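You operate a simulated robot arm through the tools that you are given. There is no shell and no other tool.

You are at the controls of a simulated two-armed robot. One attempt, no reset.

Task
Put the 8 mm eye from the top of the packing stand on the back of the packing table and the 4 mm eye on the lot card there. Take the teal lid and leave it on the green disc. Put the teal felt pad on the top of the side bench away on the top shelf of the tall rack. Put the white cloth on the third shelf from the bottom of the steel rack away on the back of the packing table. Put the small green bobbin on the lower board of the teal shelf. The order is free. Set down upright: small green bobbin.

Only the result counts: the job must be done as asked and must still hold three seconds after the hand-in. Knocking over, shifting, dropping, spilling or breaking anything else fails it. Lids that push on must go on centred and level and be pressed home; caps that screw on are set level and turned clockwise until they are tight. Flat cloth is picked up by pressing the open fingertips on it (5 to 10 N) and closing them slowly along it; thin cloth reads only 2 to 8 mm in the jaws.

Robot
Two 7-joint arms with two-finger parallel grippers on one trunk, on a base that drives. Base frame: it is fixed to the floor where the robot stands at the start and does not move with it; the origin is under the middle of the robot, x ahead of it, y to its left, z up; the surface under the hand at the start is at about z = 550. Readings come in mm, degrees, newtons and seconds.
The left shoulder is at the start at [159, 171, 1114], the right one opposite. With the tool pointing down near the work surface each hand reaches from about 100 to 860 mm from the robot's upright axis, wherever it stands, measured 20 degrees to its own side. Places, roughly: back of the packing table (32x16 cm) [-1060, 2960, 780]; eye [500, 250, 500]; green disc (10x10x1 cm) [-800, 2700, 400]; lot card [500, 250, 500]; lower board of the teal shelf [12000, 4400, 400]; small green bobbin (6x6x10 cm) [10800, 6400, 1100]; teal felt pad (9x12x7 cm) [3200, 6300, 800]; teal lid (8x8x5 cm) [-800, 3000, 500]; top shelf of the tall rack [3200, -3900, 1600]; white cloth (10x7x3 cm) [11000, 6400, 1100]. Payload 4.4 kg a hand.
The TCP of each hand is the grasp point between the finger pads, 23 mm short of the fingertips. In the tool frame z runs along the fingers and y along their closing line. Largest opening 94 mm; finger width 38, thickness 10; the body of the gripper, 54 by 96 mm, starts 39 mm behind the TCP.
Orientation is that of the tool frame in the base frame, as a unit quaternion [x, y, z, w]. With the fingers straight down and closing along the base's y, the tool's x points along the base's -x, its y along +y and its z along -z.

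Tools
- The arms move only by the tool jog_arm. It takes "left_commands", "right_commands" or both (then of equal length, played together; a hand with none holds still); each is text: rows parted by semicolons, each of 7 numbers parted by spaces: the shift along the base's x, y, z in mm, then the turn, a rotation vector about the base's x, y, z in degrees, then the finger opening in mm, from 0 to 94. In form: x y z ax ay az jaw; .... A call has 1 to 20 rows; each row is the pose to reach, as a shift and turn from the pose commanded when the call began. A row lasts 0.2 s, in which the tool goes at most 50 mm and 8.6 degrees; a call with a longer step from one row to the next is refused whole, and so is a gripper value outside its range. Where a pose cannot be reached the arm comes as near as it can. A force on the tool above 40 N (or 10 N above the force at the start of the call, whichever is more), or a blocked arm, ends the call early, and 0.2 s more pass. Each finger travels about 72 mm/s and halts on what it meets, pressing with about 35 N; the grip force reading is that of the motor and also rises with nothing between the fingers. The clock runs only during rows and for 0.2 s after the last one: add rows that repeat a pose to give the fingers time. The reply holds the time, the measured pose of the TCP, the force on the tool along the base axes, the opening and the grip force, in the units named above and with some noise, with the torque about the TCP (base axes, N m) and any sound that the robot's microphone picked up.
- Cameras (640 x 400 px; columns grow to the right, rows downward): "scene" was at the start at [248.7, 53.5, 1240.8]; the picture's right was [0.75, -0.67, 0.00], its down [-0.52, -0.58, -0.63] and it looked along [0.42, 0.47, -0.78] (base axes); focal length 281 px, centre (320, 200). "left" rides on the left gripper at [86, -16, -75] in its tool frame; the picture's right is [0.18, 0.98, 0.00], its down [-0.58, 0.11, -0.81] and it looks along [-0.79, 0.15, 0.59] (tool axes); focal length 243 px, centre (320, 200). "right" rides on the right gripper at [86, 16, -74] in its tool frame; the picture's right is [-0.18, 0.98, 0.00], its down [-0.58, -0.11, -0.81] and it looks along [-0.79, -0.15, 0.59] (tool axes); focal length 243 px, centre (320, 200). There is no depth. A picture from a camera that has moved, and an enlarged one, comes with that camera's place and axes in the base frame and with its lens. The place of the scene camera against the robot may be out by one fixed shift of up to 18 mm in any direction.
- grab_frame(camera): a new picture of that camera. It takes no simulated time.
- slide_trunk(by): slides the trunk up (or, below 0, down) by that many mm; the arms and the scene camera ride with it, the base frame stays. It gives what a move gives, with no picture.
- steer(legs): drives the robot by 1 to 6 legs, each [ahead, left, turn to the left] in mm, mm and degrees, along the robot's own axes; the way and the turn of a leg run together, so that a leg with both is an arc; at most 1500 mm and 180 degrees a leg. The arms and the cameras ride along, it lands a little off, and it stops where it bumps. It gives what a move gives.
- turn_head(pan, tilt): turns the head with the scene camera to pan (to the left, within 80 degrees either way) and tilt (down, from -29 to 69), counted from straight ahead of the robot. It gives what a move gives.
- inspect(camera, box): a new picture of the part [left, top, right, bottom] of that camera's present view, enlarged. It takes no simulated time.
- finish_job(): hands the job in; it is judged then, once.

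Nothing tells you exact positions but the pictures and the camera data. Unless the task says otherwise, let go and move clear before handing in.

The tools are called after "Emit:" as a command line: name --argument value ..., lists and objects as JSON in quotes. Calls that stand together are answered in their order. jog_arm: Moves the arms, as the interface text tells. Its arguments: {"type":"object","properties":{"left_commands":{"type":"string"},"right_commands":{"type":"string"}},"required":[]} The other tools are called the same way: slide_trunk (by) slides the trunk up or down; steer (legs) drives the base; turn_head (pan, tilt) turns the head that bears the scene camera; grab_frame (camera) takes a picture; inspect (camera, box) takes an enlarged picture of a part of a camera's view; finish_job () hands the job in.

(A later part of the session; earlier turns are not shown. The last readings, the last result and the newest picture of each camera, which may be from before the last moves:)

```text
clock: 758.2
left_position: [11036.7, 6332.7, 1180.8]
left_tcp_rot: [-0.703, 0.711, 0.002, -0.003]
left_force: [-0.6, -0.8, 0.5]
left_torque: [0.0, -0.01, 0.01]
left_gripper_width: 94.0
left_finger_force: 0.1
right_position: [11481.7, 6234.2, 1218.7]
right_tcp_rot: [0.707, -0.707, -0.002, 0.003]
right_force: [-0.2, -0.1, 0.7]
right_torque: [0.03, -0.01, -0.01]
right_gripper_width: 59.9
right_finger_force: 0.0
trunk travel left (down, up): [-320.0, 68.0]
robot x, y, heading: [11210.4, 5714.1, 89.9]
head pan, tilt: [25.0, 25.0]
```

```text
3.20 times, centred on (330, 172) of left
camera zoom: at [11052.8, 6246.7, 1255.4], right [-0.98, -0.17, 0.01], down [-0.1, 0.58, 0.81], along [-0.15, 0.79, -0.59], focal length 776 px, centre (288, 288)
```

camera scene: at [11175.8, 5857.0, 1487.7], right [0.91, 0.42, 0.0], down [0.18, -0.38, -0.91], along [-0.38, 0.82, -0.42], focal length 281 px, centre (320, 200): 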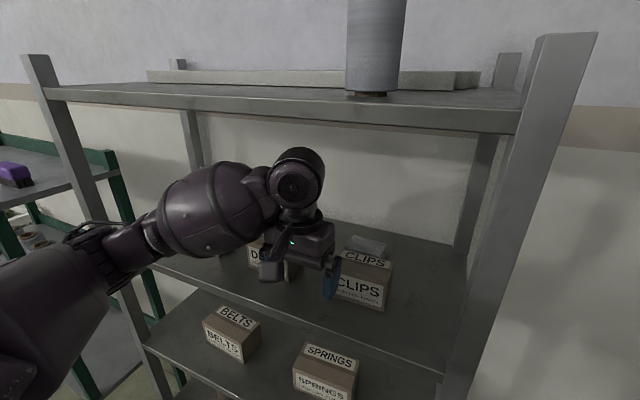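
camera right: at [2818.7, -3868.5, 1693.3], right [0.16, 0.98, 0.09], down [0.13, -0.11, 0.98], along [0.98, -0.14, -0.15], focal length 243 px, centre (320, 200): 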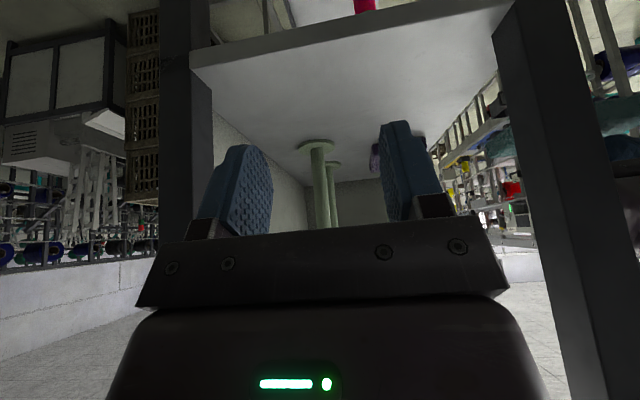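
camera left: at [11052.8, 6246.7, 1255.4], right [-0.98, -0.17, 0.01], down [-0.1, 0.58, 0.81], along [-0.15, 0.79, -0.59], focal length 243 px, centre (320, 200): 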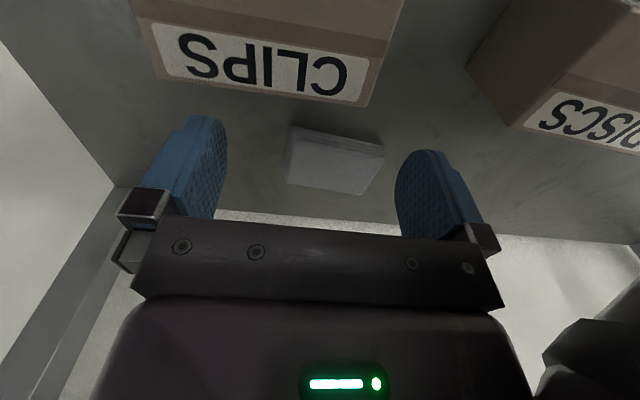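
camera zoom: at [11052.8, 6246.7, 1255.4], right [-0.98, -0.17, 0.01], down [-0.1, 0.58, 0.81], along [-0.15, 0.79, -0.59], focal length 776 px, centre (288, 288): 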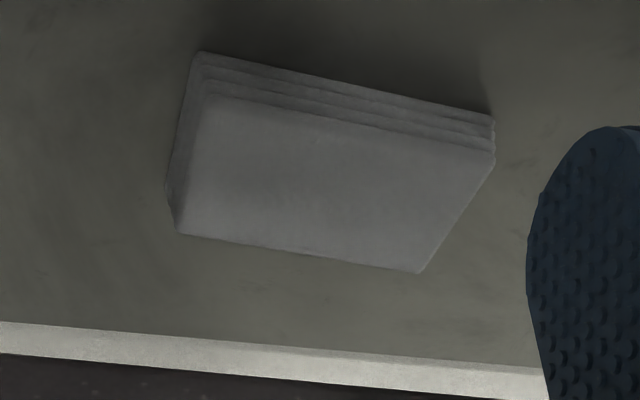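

The cloth moved about 30 mm to the left, still on the shelf. I try again centred on it, with a slight roll so both fingertips press evenly.

Emit:
jog_arm --left_commands "-15 30 0 0 -0.7 0 90; -30 60 0 0 -1.5 0 80; -31 90 0 0 -1.5 0 70; -31 104 0 0 -1.5 0 60; -31 104 -20 0 -1.5 0 60; -31 104 -40 0 -1.5 0 60; -31 104 -60 0 -1.5 0 60; -31 104 -70 0 -1.5 0 60; -31 104 -73 0 -1.5 0 60; -31 104 -73 0 -1.5 0 60"

Emit:
jog_arm --left_commands "0 0 -1 0 0 0 60; 0 0 -2 0 0 0 60; 0 0 -2 0 0 0 60"

Emit:
grab_frame --camera "left"

```text
clock: 760.4
left_position: [11006.3, 6437.0, 1108.5]
left_tcp_rot: [-0.704, 0.71, -0.007, 0.007]
left_force: [0.7, -0.2, -0.4]
left_torque: [-0.03, -0.01, 0.01]
left_gripper_width: 59.9
left_finger_force: 0.0
right_position: [11480.5, 6233.8, 1218.8]
right_tcp_rot: [-0.706, 0.708, 0.002, -0.003]
right_force: [-0.4, 0.0, -0.1]
right_torque: [0.04, -0.01, 0.0]
right_gripper_width: 60.1
right_finger_force: 0.1
trunk travel left (down, up): [-320.0, 68.0]
robot x, y, heading: [11215.5, 5717.4, 89.9]
head pan, tilt: [25.0, 25.0]
```

```text
clock: 761.2
left_position: [11007.5, 6436.2, 1107.3]
left_tcp_rot: [-0.703, 0.711, -0.007, 0.007]
left_force: [-0.1, 2.8, 3.7]
left_torque: [0.05, 0.14, -0.02]
left_gripper_width: 59.9
left_finger_force: 0.1
right_position: [11481.3, 6233.2, 1219.1]
right_tcp_rot: [-0.707, 0.708, 0.003, -0.003]
right_force: [0.3, 0.6, 0.3]
right_torque: [-0.01, 0.02, 0.02]
right_gripper_width: 59.9
right_finger_force: 0.0
trunk travel left (down, up): [-320.0, 68.0]
robot x, y, heading: [11215.9, 5718.0, 89.7]
head pan, tilt: [25.0, 25.0]
```

```text
taken
camera left: at [11021.2, 6349.8, 1181.6], right [-0.98, -0.17, -0.02], down [-0.12, 0.58, 0.8], along [-0.13, 0.79, -0.59], focal length 243 px, centre (320, 200)
```

left: 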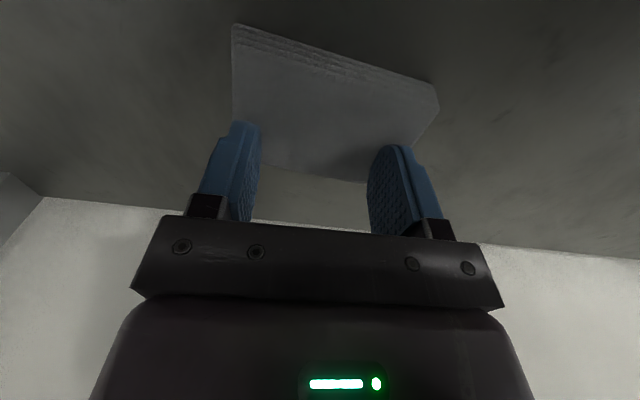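

Emit:
jog_arm --left_commands "0 0 0 0 0.7 0 60; 0 0 -1 0 0.7 0 60; 0 0 -1.5 0 0.7 0 60; 0 0 -1.5 0 0.7 0 60"

```text
clock: 762.2
left_position: [11006.8, 6436.2, 1107.5]
left_tcp_rot: [-0.704, 0.71, -0.001, 0.003]
left_force: [1.8, -1.1, 7.0]
left_torque: [-0.05, 0.2, 0.07]
left_gripper_width: 59.7
left_finger_force: 0.0
right_position: [11481.5, 6233.1, 1219.6]
right_tcp_rot: [-0.706, 0.708, 0.002, -0.002]
right_force: [-0.1, 0.0, -0.2]
right_torque: [0.0, -0.01, -0.01]
right_gripper_width: 60.1
right_finger_force: 0.0
trunk travel left (down, up): [-320.0, 68.0]
robot x, y, heading: [11214.6, 5715.3, 89.7]
head pan, tilt: [25.0, 25.0]
```

Emit:
jog_arm --left_commands "0 0 0 0 0.4 0 60; 0 0 -0.5 0 0.5 0 60; 0 0 -0.7 0 0.5 0 60; 0 0 -0.7 0 0.5 0 60"

```text
clock: 763.2
left_position: [11007.6, 6436.6, 1106.7]
left_tcp_rot: [-0.703, 0.711, 0.002, -0.001]
left_force: [1.0, 0.0, 10.1]
left_torque: [-0.05, -0.14, -0.03]
left_gripper_width: 59.3
left_finger_force: 0.1
right_position: [11481.8, 6233.1, 1219.5]
right_tcp_rot: [-0.707, 0.708, 0.002, -0.003]
right_force: [0.7, -0.4, -0.5]
right_torque: [-0.01, 0.01, 0.01]
right_gripper_width: 59.8
right_finger_force: 0.0
trunk travel left (down, up): [-320.0, 68.0]
robot x, y, heading: [11217.5, 5717.4, 89.7]
head pan, tilt: [25.0, 25.0]
```

Both fingertips press now, about 10 N in all. I even it slightly and close slowly, 2 mm per step.

Emit:
jog_arm --left_commands "0 0 0 0 -0.2 0 58; 0 0 0 0 -0.2 0 56; 0 0 0 0 -0.2 0 54; 0 0 0 0 -0.2 0 52; 0 0 0 0 -0.2 0 50; 0 0 0 0 -0.2 0 48; 0 0 0 0 -0.2 0 46; 0 0 0 0 -0.2 0 44; 0 0 0 0 -0.2 0 42; 0 0 0 0 -0.2 0 40; 0 0 0 0 -0.2 0 38; 0 0 0 0 -0.2 0 36"

Emit:
grab_frame --camera "left"

```text
clock: 765.8
left_position: [11006.3, 6436.1, 1106.7]
left_tcp_rot: [-0.703, 0.711, -0.001, 0.001]
left_force: [-3.4, -0.5, 11.8]
left_torque: [-0.05, 0.15, -0.01]
left_gripper_width: 38.2
left_finger_force: 2.7
right_position: [11481.7, 6233.4, 1220.0]
right_tcp_rot: [-0.707, 0.708, 0.001, -0.003]
right_force: [0.5, 0.3, 0.0]
right_torque: [-0.06, -0.02, 0.0]
right_gripper_width: 59.7
right_finger_force: 0.1
trunk travel left (down, up): [-320.0, 68.0]
robot x, y, heading: [11210.8, 5716.0, 89.8]
head pan, tilt: [25.0, 25.0]
```

```text
taken
camera left: at [11022.1, 6349.6, 1180.5], right [-0.98, -0.17, 0.0], down [-0.1, 0.58, 0.81], along [-0.14, 0.79, -0.59], focal length 243 px, centre (320, 200)
```

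left: 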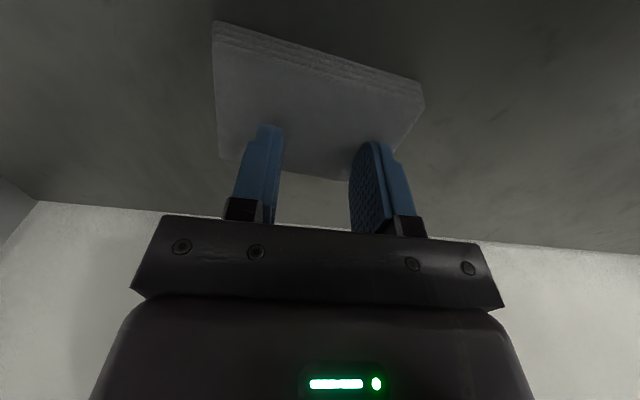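

The cloth slides as one stiff, folded block, so I'll grip it across its short side instead. I lift off, open wide and turn the hand 90°.

Emit:
jog_arm --left_commands "0 0 10 0 0 0 45; 0 0 30 0 0 0 60; 0 0 50 0 0 0 80; 0 0 72 0 0 0 94; 0 0 72 0 0 -8 94; 0 0 72 0 0 -16 94; 0 0 72 0 0 -24 94; 0 0 72 0 0 -32 94; 0 0 72 0 0 -40 94; 0 0 72 0 0 -48 94; 0 0 72 0 0 -56 94; 0 0 72 0 0 -64 94; 0 0 72 0 0 -72 94; 0 0 72 0 0 -80 94; 0 0 72 0 0 -85 94; 0 0 72 0 0 -85 94"

Emit:
grab_frame --camera "left"

Emit:
grab_frame --camera "scene"

```text
clock: 769.2
left_position: [11007.7, 6437.3, 1178.0]
left_tcp_rot: [-0.038, 0.999, -0.001, 0.0]
left_force: [0.2, 0.2, -0.4]
left_torque: [0.02, 0.01, 0.0]
left_gripper_width: 94.1
left_finger_force: 0.1
right_position: [11481.9, 6234.3, 1219.1]
right_tcp_rot: [-0.706, 0.708, 0.003, -0.003]
right_force: [0.1, 0.6, 0.6]
right_torque: [0.02, 0.0, 0.0]
right_gripper_width: 59.9
right_finger_force: 0.0
trunk travel left (down, up): [-320.0, 68.0]
robot x, y, heading: [11217.5, 5715.2, 89.8]
head pan, tilt: [25.0, 25.0]
```

```text
taken
camera left: at [10921.6, 6414.6, 1251.4], right [-0.26, 0.97, 0.0], down [0.57, 0.15, 0.81], along [0.78, 0.21, -0.59], focal length 243 px, centre (320, 200)
```

left: 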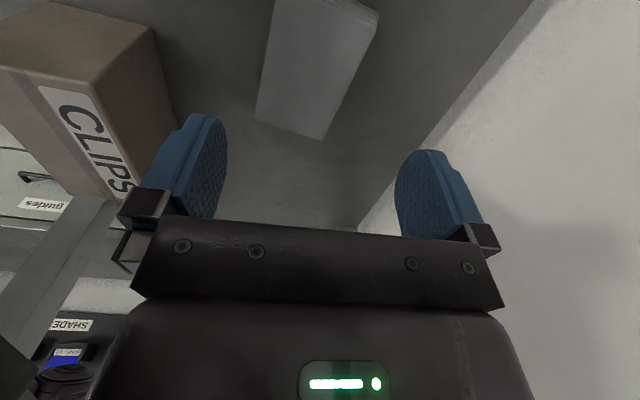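

```text
taken
camera scene: at [11175.7, 5856.1, 1487.8], right [0.91, 0.42, 0.0], down [0.18, -0.38, -0.91], along [-0.38, 0.82, -0.42], focal length 281 px, centre (320, 200)
```

scene: 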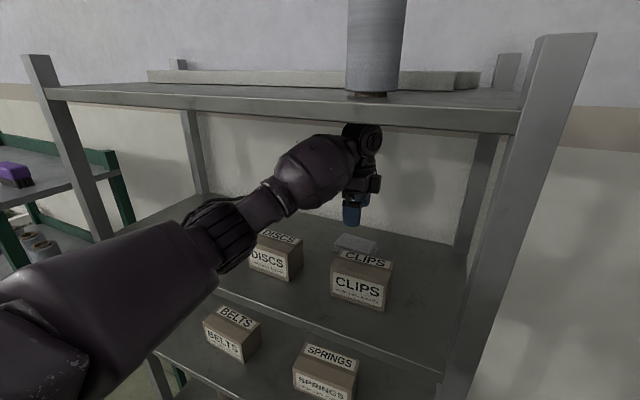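

The hand turned smoothly, and the cloth's short side now lies between the fingers: centre (11010, 6428), turned about -4°. I align and lower the open fingers around it.

Emit:
jog_arm --left_commands "1 -3 0 0 0 -4 94; 2 -9 0 0 0 -8.2 94; 2 -9 -20 0 0 -8.2 94; 2 -9 -45 0 0 -8.2 94; 2 -9 -65 0 0 -8.2 94; 2 -9 -65 0 0 -8.2 94"

Emit:
grab_frame --camera "left"

Emit:
grab_frame --camera "scene"

```text
clock: 770.6
left_position: [11007.2, 6428.0, 1113.3]
left_tcp_rot: [0.034, 0.999, -0.001, 0.0]
left_force: [-0.4, -0.2, -0.1]
left_torque: [0.03, -0.01, -0.05]
left_gripper_width: 93.9
left_finger_force: 0.0
right_position: [11481.4, 6233.7, 1219.8]
right_tcp_rot: [-0.707, 0.708, 0.002, -0.003]
right_force: [0.5, -0.1, 0.2]
right_torque: [0.04, 0.0, 0.0]
right_gripper_width: 60.0
right_finger_force: 0.0
trunk travel left (down, up): [-320.0, 68.0]
robot x, y, heading: [11215.1, 5715.1, 90.0]
head pan, tilt: [25.0, 25.0]
```

```text
taken
camera left: at [10921.1, 6417.7, 1186.6], right [-0.12, 0.99, 0.0], down [0.59, 0.07, 0.81], along [0.8, 0.1, -0.59], focal length 243 px, centre (320, 200)
```

left: 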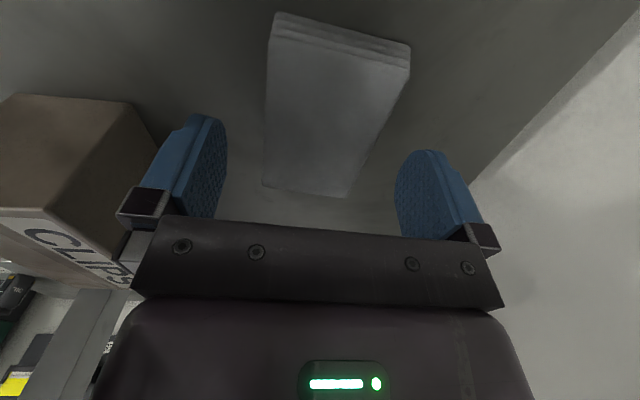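

```text
taken
camera scene: at [11175.8, 5855.9, 1487.9], right [0.91, 0.42, 0.0], down [0.18, -0.38, -0.91], along [-0.38, 0.82, -0.42], focal length 281 px, centre (320, 200)
```

scene: 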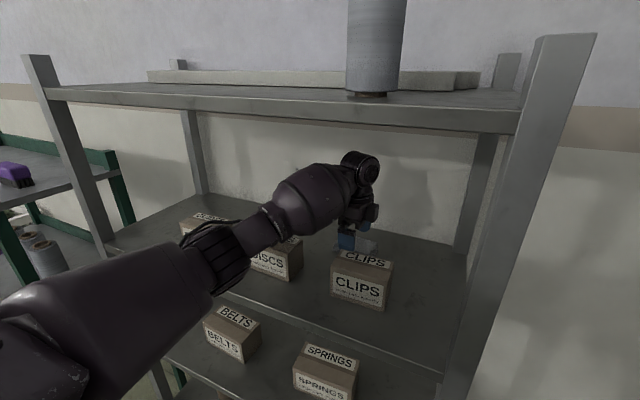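

Alignment is good and the arm clears the boxes. I lower the last 30 mm and close slowly on the cloth's sides.

Emit:
jog_arm --left_commands "0 0 -10 0 0 0 94; 0 0 -20 0 0 0 94; 0 0 -28 0 0 0 94; 0 0 -31 0 0 0 94; 0 0 -31 0 0 0 94; 0 0 -31 0 0 0 86; 0 0 -31 0 0 0 80; 0 0 -31 0 0 0 74; 0 0 -31 0 0 0 68; 0 0 -31 0 0 0 64; 0 0 -31 0 0 0 60; 0 0 -31 0 0 0 56; 0 0 -31 0 0 0 50; 0 0 -31 0 0 0 44; 0 0 -31 0 0 0 40; 0 0 -31 0 0 0 40"

Emit:
grab_frame --camera "left"

```text
clock: 774.0
left_position: [11008.9, 6429.1, 1082.6]
left_tcp_rot: [0.032, 0.999, 0.0, 0.0]
left_force: [-0.3, 5.8, 12.6]
left_torque: [0.45, -0.17, 0.1]
left_gripper_width: 63.8
left_finger_force: 34.9
right_position: [11481.7, 6233.2, 1219.1]
right_tcp_rot: [-0.706, 0.708, 0.003, -0.002]
right_force: [0.2, 0.1, -0.6]
right_torque: [0.01, -0.01, 0.0]
right_gripper_width: 60.1
right_finger_force: 0.0
trunk travel left (down, up): [-320.0, 68.0]
robot x, y, heading: [11210.5, 5716.1, 89.7]
head pan, tilt: [25.0, 25.0]
```

```text
taken
camera left: at [10921.4, 6418.0, 1156.9], right [-0.12, 0.99, 0.0], down [0.59, 0.07, 0.81], along [0.8, 0.1, -0.59], focal length 243 px, centre (320, 200)
```

left: 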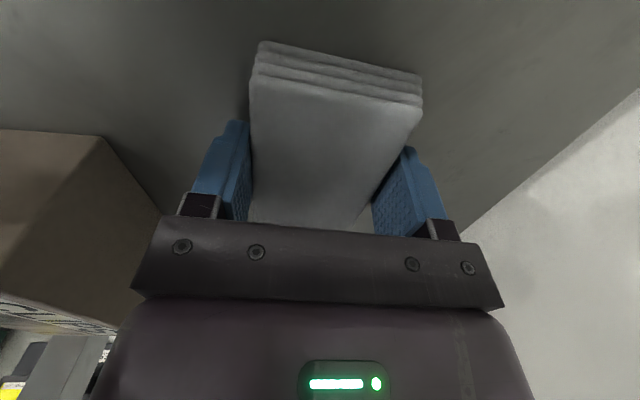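

The cloth is clamped across its sides at 63.8 mm with 35 N. I lift it gently and check.

Emit:
jog_arm --left_commands "0 0 2 0 0 0 40; 0 0 6 0 0 0 40; 0 0 12 0 0 0 40; 0 0 20 0 0 0 40; 0 0 30 0 0 0 40; 0 0 42 0 0 0 40; 0 0 55 0 0 0 40; 0 0 70 0 0 0 40; 0 0 85 0 0 0 40; 0 0 85 0 0 0 40"

Emit:
grab_frame --camera "left"

Emit:
grab_frame --camera "scene"

```text
clock: 776.2
left_position: [11007.9, 6428.3, 1167.0]
left_tcp_rot: [0.032, 0.999, 0.0, 0.0]
left_force: [0.4, -0.1, -0.4]
left_torque: [0.0, -0.03, 0.05]
left_gripper_width: 63.2
left_finger_force: 34.9
right_position: [11482.1, 6233.3, 1218.4]
right_tcp_rot: [-0.706, 0.708, 0.002, -0.003]
right_force: [0.0, 0.1, -0.6]
right_torque: [-0.03, 0.01, 0.01]
right_gripper_width: 59.8
right_finger_force: 0.1
trunk travel left (down, up): [-320.0, 68.0]
robot x, y, heading: [11218.1, 5716.3, 90.1]
head pan, tilt: [25.0, 25.0]
```

```text
taken
camera left: at [10920.4, 6419.0, 1240.4], right [-0.12, 0.99, 0.0], down [0.59, 0.07, 0.81], along [0.8, 0.1, -0.59], focal length 243 px, centre (320, 200)
```

left: 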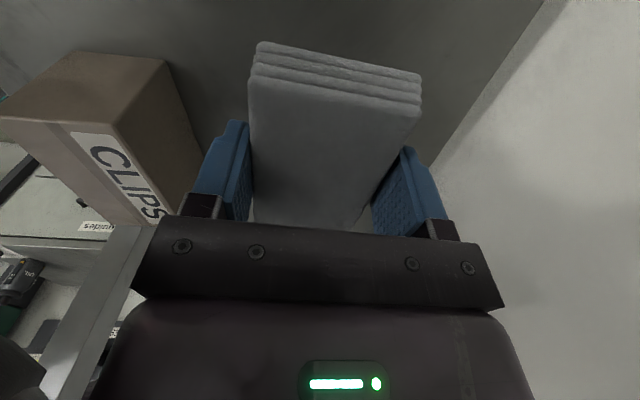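

```text
taken
camera scene: at [11175.7, 5856.2, 1487.8], right [0.91, 0.42, 0.0], down [0.18, -0.38, -0.91], along [-0.38, 0.82, -0.42], focal length 281 px, centre (320, 200)
```

scene: 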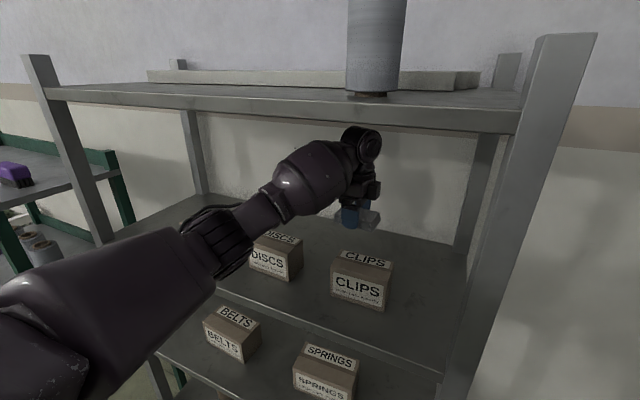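

The cloth is lifted free at 63 mm. I raise it a little more and draw it straight out over the boxes.

Emit:
jog_arm --left_commands "0 0 8 0 0 0 40; -5 -25 10 0 0 0 40; -10 -60 10 0 0 0 40; -15 -95 10 0 0 0 40; -20 -130 10 0 0 0 40; -25 -165 10 0 0 0 40; -30 -200 10 0 0 0 40; -35 -235 10 0 0 0 40; -40 -270 10 0 0 0 40; -40 -290 10 0 0 0 40; -40 -290 10 0 0 0 40"

Emit:
grab_frame --camera "scene"

Emit:
grab_frame --camera "left"

```text
clock: 778.6
left_position: [10967.4, 6137.1, 1175.7]
left_tcp_rot: [0.032, 0.999, -0.001, 0.0]
left_force: [0.3, -0.7, -1.2]
left_torque: [0.01, -0.02, 0.0]
left_gripper_width: 63.0
left_finger_force: 35.1
right_position: [11480.8, 6233.5, 1218.6]
right_tcp_rot: [-0.706, 0.708, 0.003, -0.003]
right_force: [0.5, 0.5, 0.0]
right_torque: [0.08, 0.01, 0.01]
right_gripper_width: 60.0
right_finger_force: 0.1
trunk travel left (down, up): [-320.0, 68.0]
robot x, y, heading: [11216.8, 5718.0, 89.7]
head pan, tilt: [25.0, 25.0]
```

```text
taken
camera scene: at [11175.7, 5856.3, 1487.8], right [0.91, 0.42, 0.0], down [0.18, -0.38, -0.91], along [-0.38, 0.82, -0.42], focal length 281 px, centre (320, 200)
```

scene: 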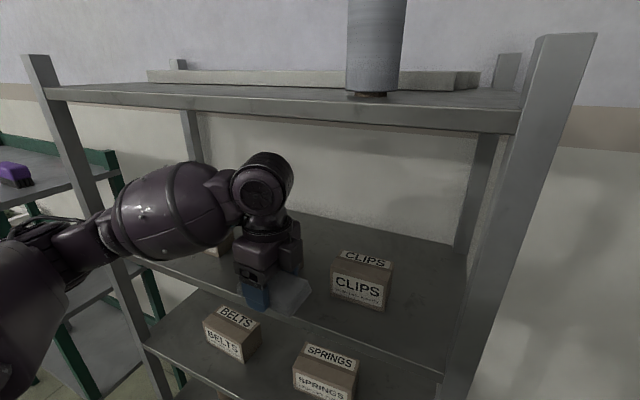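

```text
taken
camera left: at [10879.7, 6127.7, 1250.1], right [-0.12, 0.99, 0.0], down [0.59, 0.07, 0.81], along [0.8, 0.1, -0.59], focal length 243 px, centre (320, 200)
```

left: 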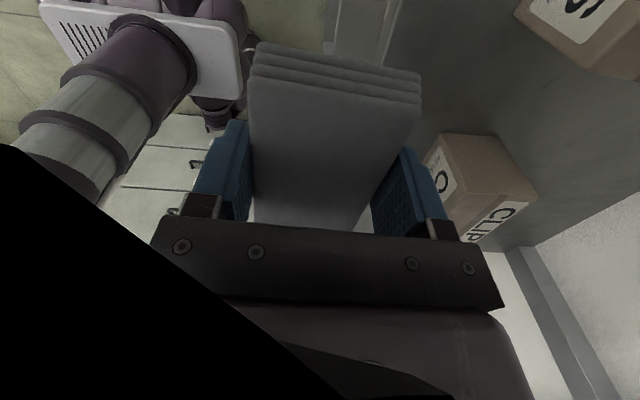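

The cloth is safely out of the rack. I back away, turn the tool back to its normal direction and set off for the packing table.

Emit:
steer --legs '[[-1200, 0, 0]]'

Emit:
jog_arm --left_commands "0 0 10 0 0 8 40; 0 0 20 0 0 16 40; 0 0 30 0 0 24 40; 0 0 40 0 0 32 40; 0 0 50 0 0 40 40; 0 0 60 0 0 48 40; 0 0 70 0 0 56 40; 0 0 75 0 0 64 40; 0 0 75 0 0 72 40; 0 0 75 0 0 80 40; 0 0 75 0 0 88 40; 0 0 75 0 0 93 40; 0 0 75 0 0 93 40"

Emit:
grab_frame --camera "left"

```text
clock: 784.8
left_position: [10963.3, 4930.3, 1177.2]
left_tcp_rot: [0.033, 0.999, -0.002, 0.0]
left_force: [-0.2, -1.0, 0.2]
left_torque: [0.01, 0.02, 0.0]
left_gripper_width: 63.7
left_finger_force: 34.9
right_position: [11476.7, 5026.2, 1218.6]
right_tcp_rot: [-0.707, 0.708, 0.002, -0.003]
right_force: [-0.2, -0.4, -0.9]
right_torque: [-0.03, -0.03, -0.04]
right_gripper_width: 59.7
right_finger_force: 0.1
trunk travel left (down, up): [-320.0, 68.0]
robot x, y, heading: [11207.1, 4509.8, 89.8]
head pan, tilt: [25.0, 25.0]
```

```text
clock: 787.6
left_position: [10963.0, 4930.9, 1251.9]
left_tcp_rot: [-0.703, 0.711, 0.0, 0.001]
left_force: [-0.1, -0.1, -0.3]
left_torque: [0.01, 0.02, -0.02]
left_gripper_width: 63.1
left_finger_force: 34.6
right_position: [11477.1, 5026.1, 1217.2]
right_tcp_rot: [-0.706, 0.708, 0.002, -0.003]
right_force: [0.1, -0.4, 0.4]
right_torque: [-0.02, 0.01, 0.02]
right_gripper_width: 59.9
right_finger_force: 0.0
trunk travel left (down, up): [-320.0, 68.0]
robot x, y, heading: [11211.0, 4508.1, 89.7]
head pan, tilt: [25.0, 25.0]
```

```text
taken
camera left: at [10978.1, 4844.4, 1325.5], right [-0.98, -0.17, 0.0], down [-0.1, 0.58, 0.81], along [-0.14, 0.79, -0.59], focal length 243 px, centre (320, 200)
```

left: 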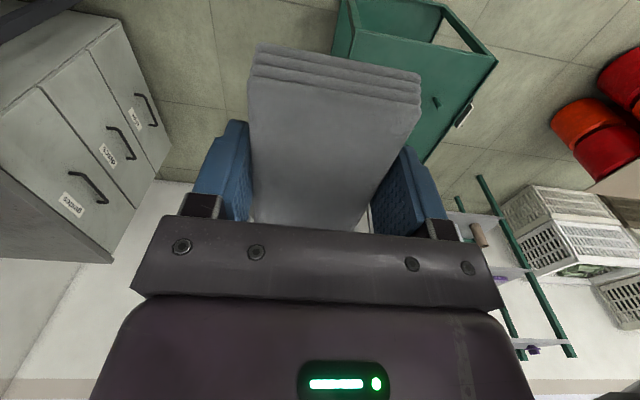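

Emit:
steer --legs '[[0, 0, 88.5], [1450, 0, 0], [1450, 0, 0], [500, 0, 0], [0, 0, -13.6], [1450, 0, 0]]'

Emit:
turn_head --pan 20 --tilt 20

Emit:
grab_frame --camera "scene"

```text
clock: 815.6
left_position: [5917.0, 4807.7, 1251.7]
left_tcp_rot: [0.992, -0.127, 0.0, 0.0]
left_force: [0.1, 0.1, -0.3]
left_torque: [-0.02, 0.01, 0.03]
left_gripper_width: 63.2
left_finger_force: 35.5
right_position: [5947.0, 5329.5, 1218.5]
right_tcp_rot: [0.993, -0.121, 0.001, 0.004]
right_force: [-0.1, -0.6, 0.6]
right_torque: [0.01, 0.01, -0.01]
right_gripper_width: 59.8
right_finger_force: 0.1
trunk travel left (down, up): [-320.0, 68.0]
robot x, y, heading: [6386.7, 4950.5, 165.9]
head pan, tilt: [25.0, 25.0]
```

```text
clock: 816.3
left_position: [5917.4, 4806.8, 1251.6]
left_tcp_rot: [0.992, -0.128, 0.0, -0.001]
left_force: [-0.6, 0.1, -0.5]
left_torque: [0.0, 0.03, 0.0]
left_gripper_width: 63.1
left_finger_force: 34.9
right_position: [5947.4, 5329.2, 1218.3]
right_tcp_rot: [0.993, -0.12, 0.002, 0.004]
right_force: [0.2, 0.4, 0.1]
right_torque: [-0.02, -0.03, 0.0]
right_gripper_width: 59.9
right_finger_force: 0.1
trunk travel left (down, up): [-320.0, 68.0]
robot x, y, heading: [6387.5, 4946.4, 165.9]
head pan, tilt: [20.0, 20.0]
```

```text
taken
camera scene: at [6234.8, 4948.0, 1495.9], right [-0.1, 0.99, 0.0], down [0.34, 0.04, -0.94], along [-0.93, -0.1, -0.34], focal length 281 px, centre (320, 200)
```

scene: 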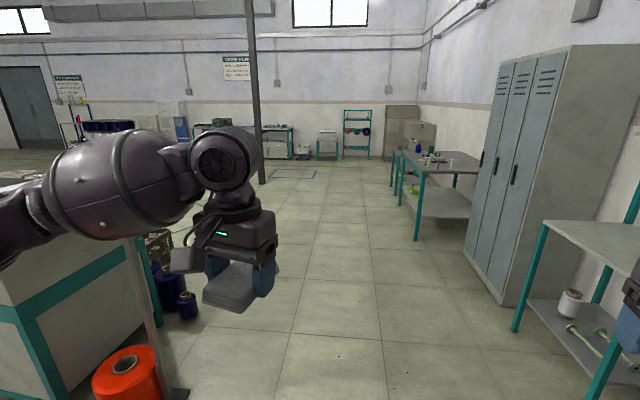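

Emit:
steer --legs '[[0, 0, 16], [1450, 0, 0], [1450, 0, 0], [0, 0, 17], [1450, 0, 0], [1450, 0, 0]]'

Emit:
turn_head --pan 10 --tilt 25

Emit:
grab_frame --camera "scene"

```text
clock: 845.9
left_position: [349.9, 3677.1, 1251.1]
left_tcp_rot: [0.991, 0.137, 0.0, -0.001]
left_force: [-0.2, -1.0, -0.3]
left_torque: [-0.03, 0.0, 0.01]
left_gripper_width: 62.9
left_finger_force: 35.1
right_position: [115.2, 4144.1, 1218.6]
right_tcp_rot: [0.99, 0.142, 0.002, 0.004]
right_force: [-0.1, -0.2, -1.0]
right_torque: [0.0, 0.0, -0.03]
right_gripper_width: 60.2
right_finger_force: 0.0
trunk travel left (down, up): [-320.0, 68.0]
robot x, y, heading: [688.4, 4033.8, -163.7]
head pan, tilt: [20.0, 20.0]
```

```text
clock: 846.6
left_position: [351.1, 3676.6, 1251.7]
left_tcp_rot: [0.991, 0.137, -0.001, -0.001]
left_force: [-0.1, 0.4, -0.4]
left_torque: [-0.01, 0.02, -0.03]
left_gripper_width: 63.2
left_finger_force: 35.3
right_position: [114.8, 4143.3, 1218.2]
right_tcp_rot: [0.99, 0.143, 0.001, 0.003]
right_force: [0.2, -0.2, 0.1]
right_torque: [-0.02, -0.01, -0.04]
right_gripper_width: 59.9
right_finger_force: 0.1
trunk travel left (down, up): [-320.0, 68.0]
robot x, y, heading: [687.4, 4032.3, -163.5]
head pan, tilt: [10.0, 25.0]
```

```text
taken
camera scene: at [545.4, 3974.0, 1487.9], right [-0.44, 0.9, 0.0], down [0.38, 0.19, -0.91], along [-0.81, -0.4, -0.42], focal length 281 px, centre (320, 200)
```

scene: 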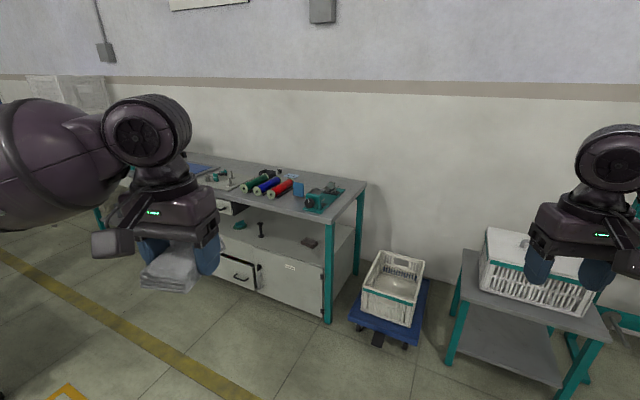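

The packing table is in sight. I zoom in to check that everything there is as I left it.

Emit:
inspect --camera "scene" --box '[190, 150, 390, 310]'

```text
2.50 times, centred on (290, 230) of scene
camera zoom: at [545.4, 3974.0, 1487.9], right [-0.44, 0.9, 0.0], down [0.38, 0.19, -0.91], along [-0.81, -0.4, -0.42], focal length 703 px, centre (395, 125)
```

zoom: 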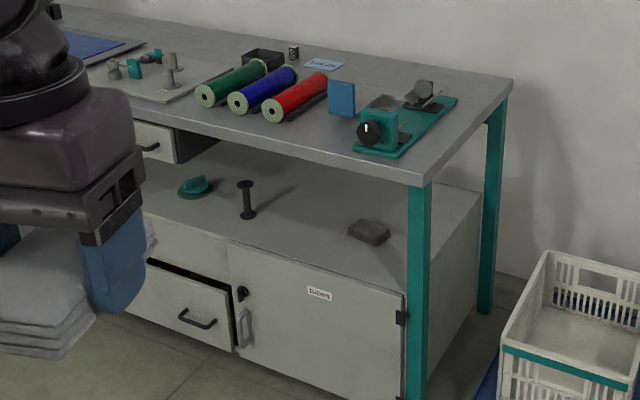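

All is in order there. I turn to face the table and line up with the free spot right of the card.

Emit:
steer --legs '[[0, 0, -16.5], [587, 790, 0]]'

Emit:
slide_trunk --by -110

Emit:
turn_head --pan 10 --tilt 35

Emit:
grab_frame --camera "scene"

```text
clock: 854.9
left_position: [-328.4, 3001.5, 1252.1]
left_tcp_rot: [1.0, -0.004, 0.0, -0.001]
left_force: [-2.1, 0.2, 0.4]
left_torque: [0.0, -0.04, -0.02]
left_gripper_width: 63.1
left_finger_force: 35.3
right_position: [-425.4, 3514.7, 1218.5]
right_tcp_rot: [1.0, 0.001, 0.001, 0.004]
right_force: [-0.1, -0.7, 0.0]
right_torque: [-0.02, 0.01, -0.04]
right_gripper_width: 59.8
right_finger_force: 0.1
trunk travel left (down, up): [-320.0, 68.0]
robot x, y, heading: [92.8, 3248.6, -180.2]
head pan, tilt: [10.0, 25.0]
```

```text
clock: 856.3
left_position: [-325.5, 3000.9, 1143.1]
left_tcp_rot: [1.0, -0.005, -0.001, -0.001]
left_force: [-0.1, 0.0, 0.0]
left_torque: [-0.01, 0.06, 0.0]
left_gripper_width: 63.4
left_finger_force: 34.9
right_position: [-423.4, 3516.0, 1110.9]
right_tcp_rot: [1.0, 0.001, 0.0, 0.004]
right_force: [-0.4, -0.4, -0.4]
right_torque: [0.0, 0.06, 0.05]
right_gripper_width: 59.9
right_finger_force: 0.1
trunk travel left (down, up): [-210.0, 178.0]
robot x, y, heading: [94.8, 3250.4, -180.1]
head pan, tilt: [10.0, 25.0]
```

```text
clock: 857.0
left_position: [-329.0, 3000.6, 1142.0]
left_tcp_rot: [1.0, -0.005, 0.0, -0.001]
left_force: [-0.1, -0.8, -0.3]
left_torque: [0.01, -0.03, 0.01]
left_gripper_width: 63.1
left_finger_force: 35.3
right_position: [-425.8, 3514.1, 1108.9]
right_tcp_rot: [1.0, 0.0, 0.0, 0.003]
right_force: [0.1, -0.3, 0.4]
right_torque: [0.0, 0.01, 0.02]
right_gripper_width: 59.9
right_finger_force: 0.1
trunk travel left (down, up): [-210.0, 178.0]
robot x, y, heading: [92.2, 3248.1, -180.1]
head pan, tilt: [10.0, 35.0]
```

```text
taken
camera scene: at [-114.4, 3231.4, 1355.9], right [-0.17, 0.98, 0.0], down [0.56, 0.1, -0.82], along [-0.81, -0.14, -0.57], focal length 281 px, centre (320, 200)
```

scene: 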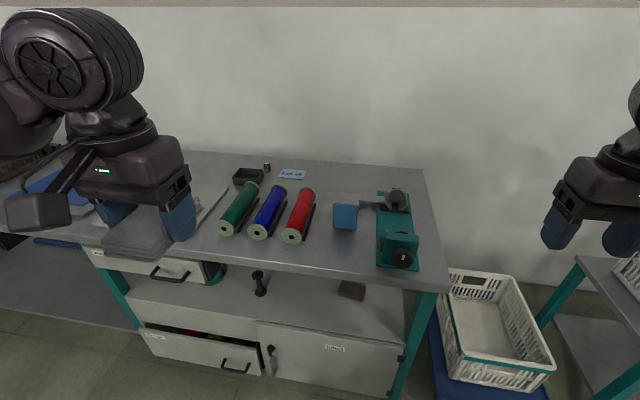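

Emit:
steer --legs '[[318, 0, 0]]'

Emit:
slide_trunk --by -60

Emit:
jog_arm --left_commands "-36 6 -12 0 0 0 40; -74 12 -25 0 0 0 40; -112 18 -40 0 0 0 40; -150 24 -55 0 0 0 40; -188 30 -72 0 0 0 40; -226 36 -90 0 0 0 40; -264 42 -108 0 0 0 40; -300 48 -126 0 0 0 40; -336 54 -140 0 0 0 40; -336 54 -140 0 0 0 40"

Emit:
grab_frame --camera "left"

Emit:
grab_frame --camera "scene"

```text
clock: 859.2
left_position: [-649.3, 2999.0, 1141.4]
left_tcp_rot: [1.0, -0.003, -0.001, -0.001]
left_force: [0.5, -0.7, -0.3]
left_torque: [0.0, -0.02, -0.02]
left_gripper_width: 63.2
left_finger_force: 34.6
right_position: [-746.6, 3513.4, 1109.4]
right_tcp_rot: [1.0, 0.003, 0.001, 0.004]
right_force: [-0.5, 0.4, 0.4]
right_torque: [0.03, -0.01, 0.02]
right_gripper_width: 60.3
right_finger_force: 0.1
trunk travel left (down, up): [-210.0, 178.0]
robot x, y, heading: [-224.9, 3249.6, -179.9]
head pan, tilt: [10.0, 35.0]
```

```text
clock: 860.2
left_position: [-653.3, 2997.4, 1071.9]
left_tcp_rot: [1.0, -0.003, 0.017, -0.001]
left_force: [1.1, -0.6, 0.9]
left_torque: [0.01, 0.05, 0.01]
left_gripper_width: 63.0
left_finger_force: 34.5
right_position: [-743.9, 3512.4, 1050.4]
right_tcp_rot: [1.0, 0.003, -0.002, 0.003]
right_force: [1.2, 0.1, 1.0]
right_torque: [0.01, 0.04, 0.02]
right_gripper_width: 60.0
right_finger_force: 0.1
trunk travel left (down, up): [-150.0, 238.0]
robot x, y, heading: [-225.7, 3249.2, -179.8]
head pan, tilt: [10.0, 35.0]
```

```text
clock: 862.4
left_position: [-990.4, 3051.9, 930.5]
left_tcp_rot: [1.0, -0.003, 0.02, -0.001]
left_force: [-0.8, 0.3, -1.1]
left_torque: [-0.01, -0.02, 0.02]
left_gripper_width: 63.1
left_finger_force: 35.2
right_position: [-747.1, 3512.2, 1048.7]
right_tcp_rot: [1.0, 0.002, 0.0, 0.003]
right_force: [-0.1, 1.0, 0.1]
right_torque: [-0.01, 0.01, 0.02]
right_gripper_width: 60.1
right_finger_force: 0.0
trunk travel left (down, up): [-150.0, 238.0]
robot x, y, heading: [-229.6, 3252.2, -179.7]
head pan, tilt: [10.0, 35.0]
```

```text
taken
camera left: at [-908.5, 3067.7, 1007.1], right [0.18, -0.98, 0.0], down [-0.61, -0.11, 0.78], along [-0.77, -0.14, -0.62], focal length 243 px, centre (320, 200)
```

left: 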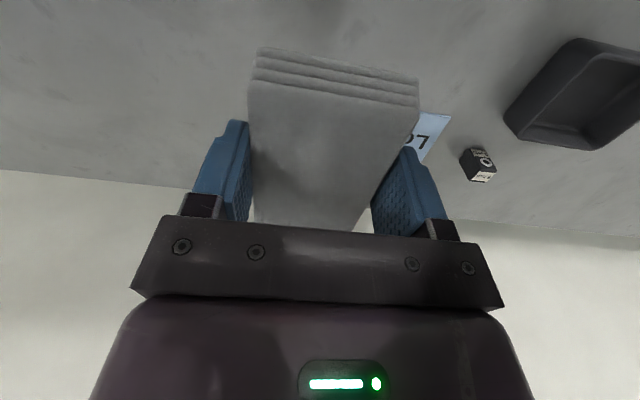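

```text
taken
camera scene: at [-491.7, 3230.0, 1288.2], right [-0.18, 0.98, 0.0], down [0.56, 0.1, -0.82], along [-0.81, -0.14, -0.57], focal length 281 px, centre (320, 200)
```

scene: 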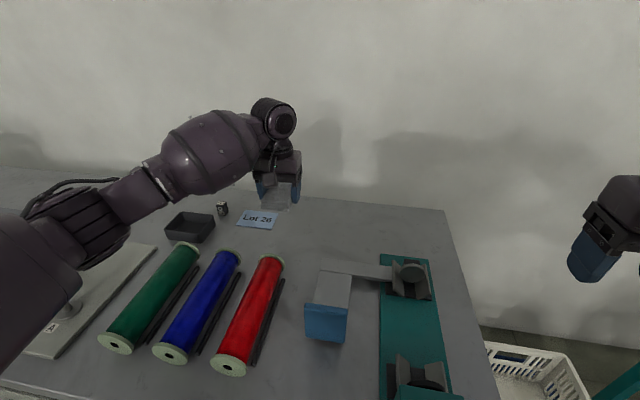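

The cloth is near its place, right of the "Lot 26" card with the 8 mm eye beyond. I straighten the tool and move it over the free spot.

Emit:
jog_arm --left_commands "-15 3 -10 0 0.8 0 40; -30 6 -25 0 1.6 0 40; -45 9 -40 0 2.3 0 40; -55 10 -60 0 2.3 0 40; -55 10 -75 0 2.3 0 40; -55 10 -75 0 2.3 0 40"

Emit:
grab_frame --camera "left"

Emit:
inspect --camera "scene" --box '[180, 140, 340, 260]'

```text
clock: 863.8
left_position: [-1044.1, 3064.1, 854.8]
left_tcp_rot: [1.0, -0.002, 0.0, 0.0]
left_force: [0.0, -0.5, -0.9]
left_torque: [-0.02, 0.0, -0.01]
left_gripper_width: 63.1
left_finger_force: 34.6
right_position: [-746.6, 3513.4, 1048.3]
right_tcp_rot: [1.0, 0.003, 0.0, 0.003]
right_force: [0.5, -0.2, 0.1]
right_torque: [0.02, 0.03, -0.03]
right_gripper_width: 59.9
right_finger_force: 0.0
trunk travel left (down, up): [-150.0, 238.0]
robot x, y, heading: [-227.2, 3248.2, -179.4]
head pan, tilt: [10.0, 35.0]
```

```text
taken
camera left: at [-958.9, 3079.3, 929.0], right [0.18, -0.98, 0.0], down [-0.58, -0.11, 0.81], along [-0.79, -0.14, -0.59], focal length 243 px, centre (320, 200)
```

left: 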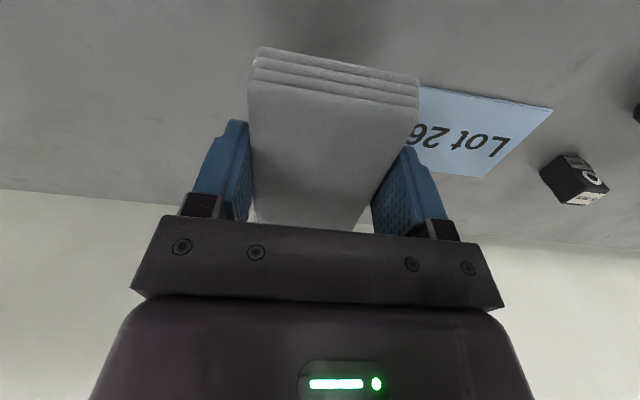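

```text
3.33 times, centred on (260, 200) of scene
camera zoom: at [-492.0, 3230.3, 1288.1], right [-0.18, 0.98, 0.0], down [0.56, 0.1, -0.82], along [-0.81, -0.14, -0.57], focal length 937 px, centre (520, 200)
```

zoom: 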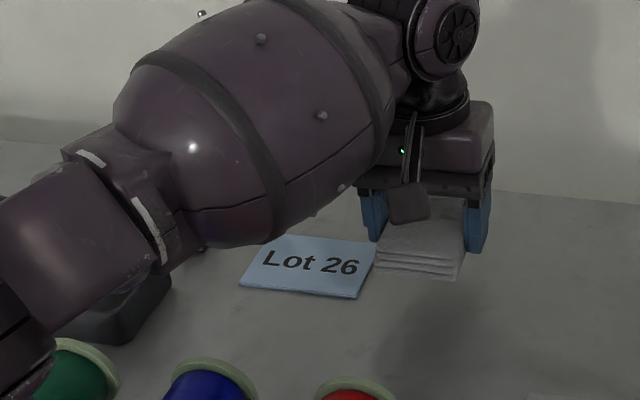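

Clear of the card by some 25 mm. I lower the cloth to the table.

Emit:
jog_arm --left_commands "0 0 -15 0 0 0 40; 0 0 -30 0 0 0 40; 0 0 -40 0 0 0 40; 0 0 -44 0 0 0 40; 0 0 -46 0 0 0 40; 0 0 -46 0 0 0 40"

Emit:
jog_arm --left_commands "0 0 -1 0 0 0 40; 0 0 -2 0 0 0 40; 0 0 -3 0 0 0 40; 0 0 -3 0 0 0 40"

Emit:
grab_frame --camera "left"

```text
clock: 865.2
left_position: [-1045.7, 3062.0, 808.4]
left_tcp_rot: [1.0, -0.002, 0.0, -0.001]
left_force: [0.4, -0.4, -0.1]
left_torque: [0.01, -0.01, -0.02]
left_gripper_width: 63.1
left_finger_force: 35.0
right_position: [-747.3, 3513.4, 1048.6]
right_tcp_rot: [1.0, 0.003, 0.001, 0.003]
right_force: [0.0, 0.2, -0.7]
right_torque: [-0.03, 0.01, 0.02]
right_gripper_width: 59.9
right_finger_force: 0.1
trunk travel left (down, up): [-150.0, 238.0]
robot x, y, heading: [-228.4, 3249.2, -179.4]
head pan, tilt: [10.0, 35.0]
```

```text
clock: 866.2
left_position: [-1046.2, 3062.7, 805.2]
left_tcp_rot: [1.0, -0.003, 0.002, -0.001]
left_force: [0.2, 0.0, -0.5]
left_torque: [-0.01, -0.04, 0.0]
left_gripper_width: 63.1
left_finger_force: 34.7
right_position: [-745.9, 3512.9, 1049.0]
right_tcp_rot: [1.0, 0.002, 0.001, 0.003]
right_force: [0.1, -0.1, -0.4]
right_torque: [0.04, -0.04, -0.01]
right_gripper_width: 59.8
right_finger_force: 0.1
trunk travel left (down, up): [-150.0, 238.0]
robot x, y, heading: [-226.3, 3250.2, -180.0]
head pan, tilt: [10.0, 35.0]
```

```text
taken
camera left: at [-959.6, 3078.0, 879.1], right [0.18, -0.98, 0.0], down [-0.58, -0.11, 0.81], along [-0.79, -0.14, -0.59], focal length 243 px, centre (320, 200)
```

left: 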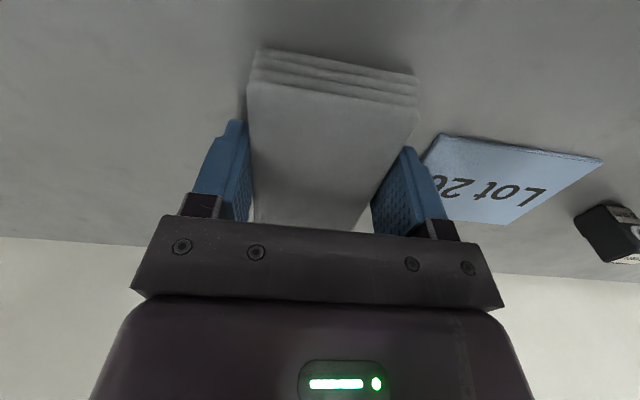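

Emit:
jog_arm --left_commands "0 0 -1 0 0 0 40; 0 0 -2 0 0 0 40; 0 0 -3 0 0 0 40; 0 0 -4 0 0 0 40; 0 0 -4 0 0 0 40"

```text
clock: 867.4
left_position: [-1046.3, 3062.2, 802.9]
left_tcp_rot: [1.0, -0.003, -0.001, -0.001]
left_force: [-0.6, -2.5, 8.5]
left_torque: [-0.4, -0.13, -0.15]
left_gripper_width: 62.9
left_finger_force: 34.8
right_position: [-745.8, 3511.6, 1049.8]
right_tcp_rot: [1.0, 0.003, 0.001, 0.003]
right_force: [-0.1, -0.9, 0.5]
right_torque: [-0.01, -0.01, -0.01]
right_gripper_width: 60.1
right_finger_force: 0.1
trunk travel left (down, up): [-150.0, 238.0]
robot x, y, heading: [-230.6, 3248.1, -179.9]
head pan, tilt: [10.0, 35.0]
```

Touching down at 8 N. I ease 1 mm and open slowly, only as far as the card allows.

Emit:
jog_arm --left_commands "0 0 1 0 0 0 50; 0 0 1 0 0 0 60; 0 0 1 0 0 0 63; 0 0 1 0 0 0 65; 0 0 1 0 0 0 68; 0 0 1 0 0 0 71; 0 0 1 0 0 0 74; 0 0 1 0 0 0 76; 0 0 1 0 0 0 76"

Emit:
grab_frame --camera "left"

```text
clock: 869.4
left_position: [-1045.7, 3063.7, 803.3]
left_tcp_rot: [1.0, -0.004, 0.0, -0.001]
left_force: [-1.3, 6.5, 10.9]
left_torque: [-0.3, -0.09, 0.04]
left_gripper_width: 73.3
left_finger_force: 0.0
right_position: [-745.9, 3513.7, 1049.5]
right_tcp_rot: [1.0, 0.003, 0.0, 0.002]
right_force: [0.9, 0.4, 0.5]
right_torque: [0.01, -0.01, -0.01]
right_gripper_width: 59.9
right_finger_force: 0.0
trunk travel left (down, up): [-150.0, 238.0]
robot x, y, heading: [-226.9, 3247.0, -179.7]
head pan, tilt: [10.0, 35.0]
```

```text
taken
camera left: at [-959.3, 3078.8, 876.9], right [0.18, -0.98, 0.0], down [-0.58, -0.11, 0.81], along [-0.79, -0.14, -0.59], focal length 243 px, centre (320, 200)
```

left: 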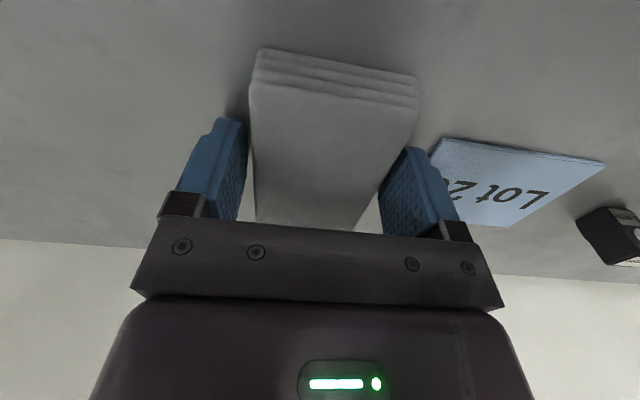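

The outer finger tip is rubbing on the table, so I stop opening and lift the hand straight up in small steps.

Emit:
jog_arm --left_commands "0 0 2 0 0 0 73; 0 0 5 0 0 0 73; 0 0 9 0 0 0 73; 0 0 14 0 0 0 73; 0 0 20 0 0 0 73; 0 0 20 0 0 0 73"

Emit:
grab_frame --camera "left"

Emit:
inspect --camera "scene" --box '[180, 140, 340, 260]'

```text
clock: 870.8
left_position: [-1046.4, 3063.0, 821.3]
left_tcp_rot: [1.0, -0.003, 0.001, -0.001]
left_force: [0.7, 0.9, -0.4]
left_torque: [0.03, 0.0, -0.03]
left_gripper_width: 73.0
left_finger_force: 0.1
right_position: [-747.3, 3512.7, 1048.0]
right_tcp_rot: [1.0, 0.002, 0.001, 0.003]
right_force: [0.4, 0.1, 0.3]
right_torque: [0.0, 0.02, -0.05]
right_gripper_width: 60.1
right_finger_force: 0.1
trunk travel left (down, up): [-150.0, 238.0]
robot x, y, heading: [-227.3, 3248.9, -180.0]
head pan, tilt: [10.0, 35.0]
```

```text
taken
camera left: at [-959.8, 3078.4, 896.0], right [0.18, -0.98, 0.0], down [-0.58, -0.11, 0.81], along [-0.79, -0.14, -0.59], focal length 243 px, centre (320, 200)
```

left: 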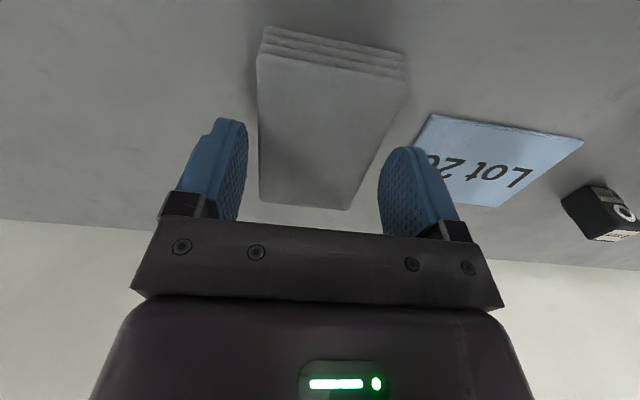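

```text
3.33 times, centred on (260, 200) of scene
camera zoom: at [-492.3, 3230.2, 1287.9], right [-0.18, 0.98, 0.0], down [0.56, 0.1, -0.82], along [-0.81, -0.14, -0.57], focal length 937 px, centre (520, 200)
```

zoom: 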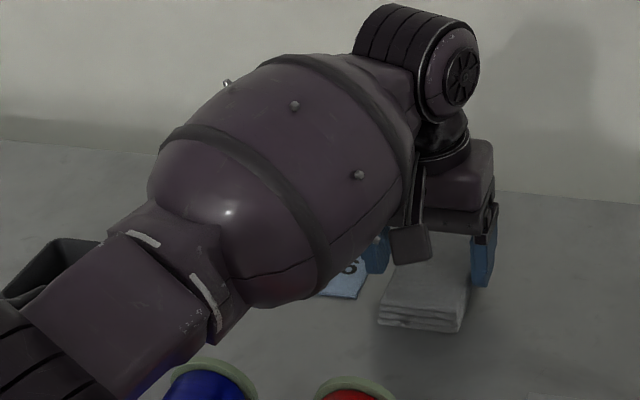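

The cloth lies on the table and the card has not moved. I raise the hand a bit more and back the base away.

Emit:
jog_arm --left_commands "5 0 15 0 0 0 80; 15 0 35 0 0 0 90; 30 0 55 0 0 0 94; 45 0 75 0 0 0 94; 60 0 95 0 0 0 94; 60 0 95 0 0 0 94"

Emit:
steer --legs '[[-350, 0, 0]]'

Emit:
turn_head --pan 15 --tilt 30

Emit:
grab_frame --camera "scene"

Emit:
inspect --camera "scene" --box '[200, 130, 400, 255]'

```text
clock: 872.2
left_position: [-986.1, 3062.9, 916.8]
left_tcp_rot: [1.0, -0.002, 0.0, -0.001]
left_force: [-1.0, -1.1, -1.1]
left_torque: [-0.03, 0.0, 0.02]
left_gripper_width: 94.0
left_finger_force: 0.0
right_position: [-746.5, 3513.0, 1048.0]
right_tcp_rot: [1.0, 0.002, 0.0, 0.004]
right_force: [0.3, 0.6, -0.3]
right_torque: [0.02, 0.0, -0.01]
right_gripper_width: 59.9
right_finger_force: 0.0
trunk travel left (down, up): [-150.0, 238.0]
robot x, y, heading: [-224.4, 3251.6, -179.8]
head pan, tilt: [10.0, 35.0]
```

```text
clock: 874.4
left_position: [-638.7, 3063.3, 917.2]
left_tcp_rot: [1.0, -0.001, 0.0, 0.0]
left_force: [0.7, 0.4, -0.7]
left_torque: [-0.01, 0.02, -0.02]
left_gripper_width: 94.0
left_finger_force: 0.1
right_position: [-399.8, 3512.7, 1047.7]
right_tcp_rot: [1.0, 0.003, -0.001, 0.004]
right_force: [0.2, 0.8, 0.4]
right_torque: [0.01, 0.01, 0.0]
right_gripper_width: 60.3
right_finger_force: 0.0
trunk travel left (down, up): [-150.0, 238.0]
robot x, y, heading: [121.2, 3250.1, -179.7]
head pan, tilt: [10.0, 35.0]
```

```text
clock: 875.1
left_position: [-640.4, 3062.1, 916.8]
left_tcp_rot: [1.0, -0.002, 0.0, -0.001]
left_force: [-0.8, 0.6, 0.0]
left_torque: [0.03, 0.02, 0.04]
left_gripper_width: 94.2
left_finger_force: 0.0
right_position: [-400.6, 3513.7, 1048.4]
right_tcp_rot: [1.0, 0.003, 0.001, 0.004]
right_force: [0.0, 0.2, 0.1]
right_torque: [-0.01, 0.0, 0.02]
right_gripper_width: 59.9
right_finger_force: 0.1
trunk travel left (down, up): [-150.0, 238.0]
robot x, y, heading: [116.5, 3250.9, -179.7]
head pan, tilt: [15.0, 30.0]
```

```text
taken
camera scene: at [-146.5, 3222.9, 1295.7], right [-0.26, 0.96, 0.0], down [0.48, 0.13, -0.87], along [-0.84, -0.23, -0.5], focal length 281 px, centre (320, 200)
```

scene: 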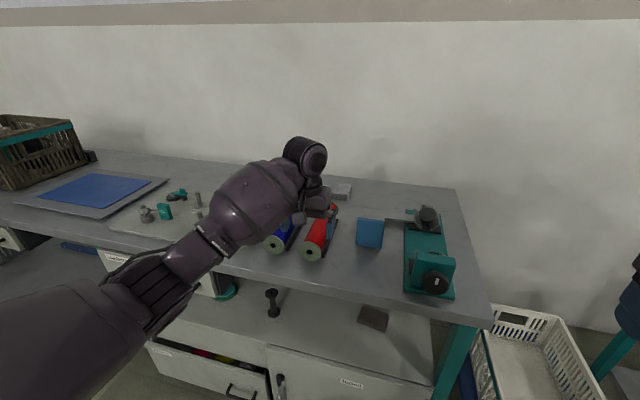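

```text
3.20 times, centred on (300, 192) of scene
camera zoom: at [-146.5, 3222.9, 1295.7], right [-0.26, 0.96, 0.0], down [0.48, 0.13, -0.87], along [-0.84, -0.23, -0.5], focal length 900 px, centre (384, 224)
```

zoom: 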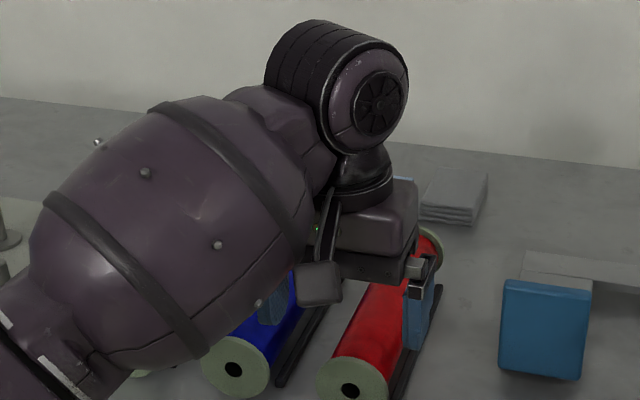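

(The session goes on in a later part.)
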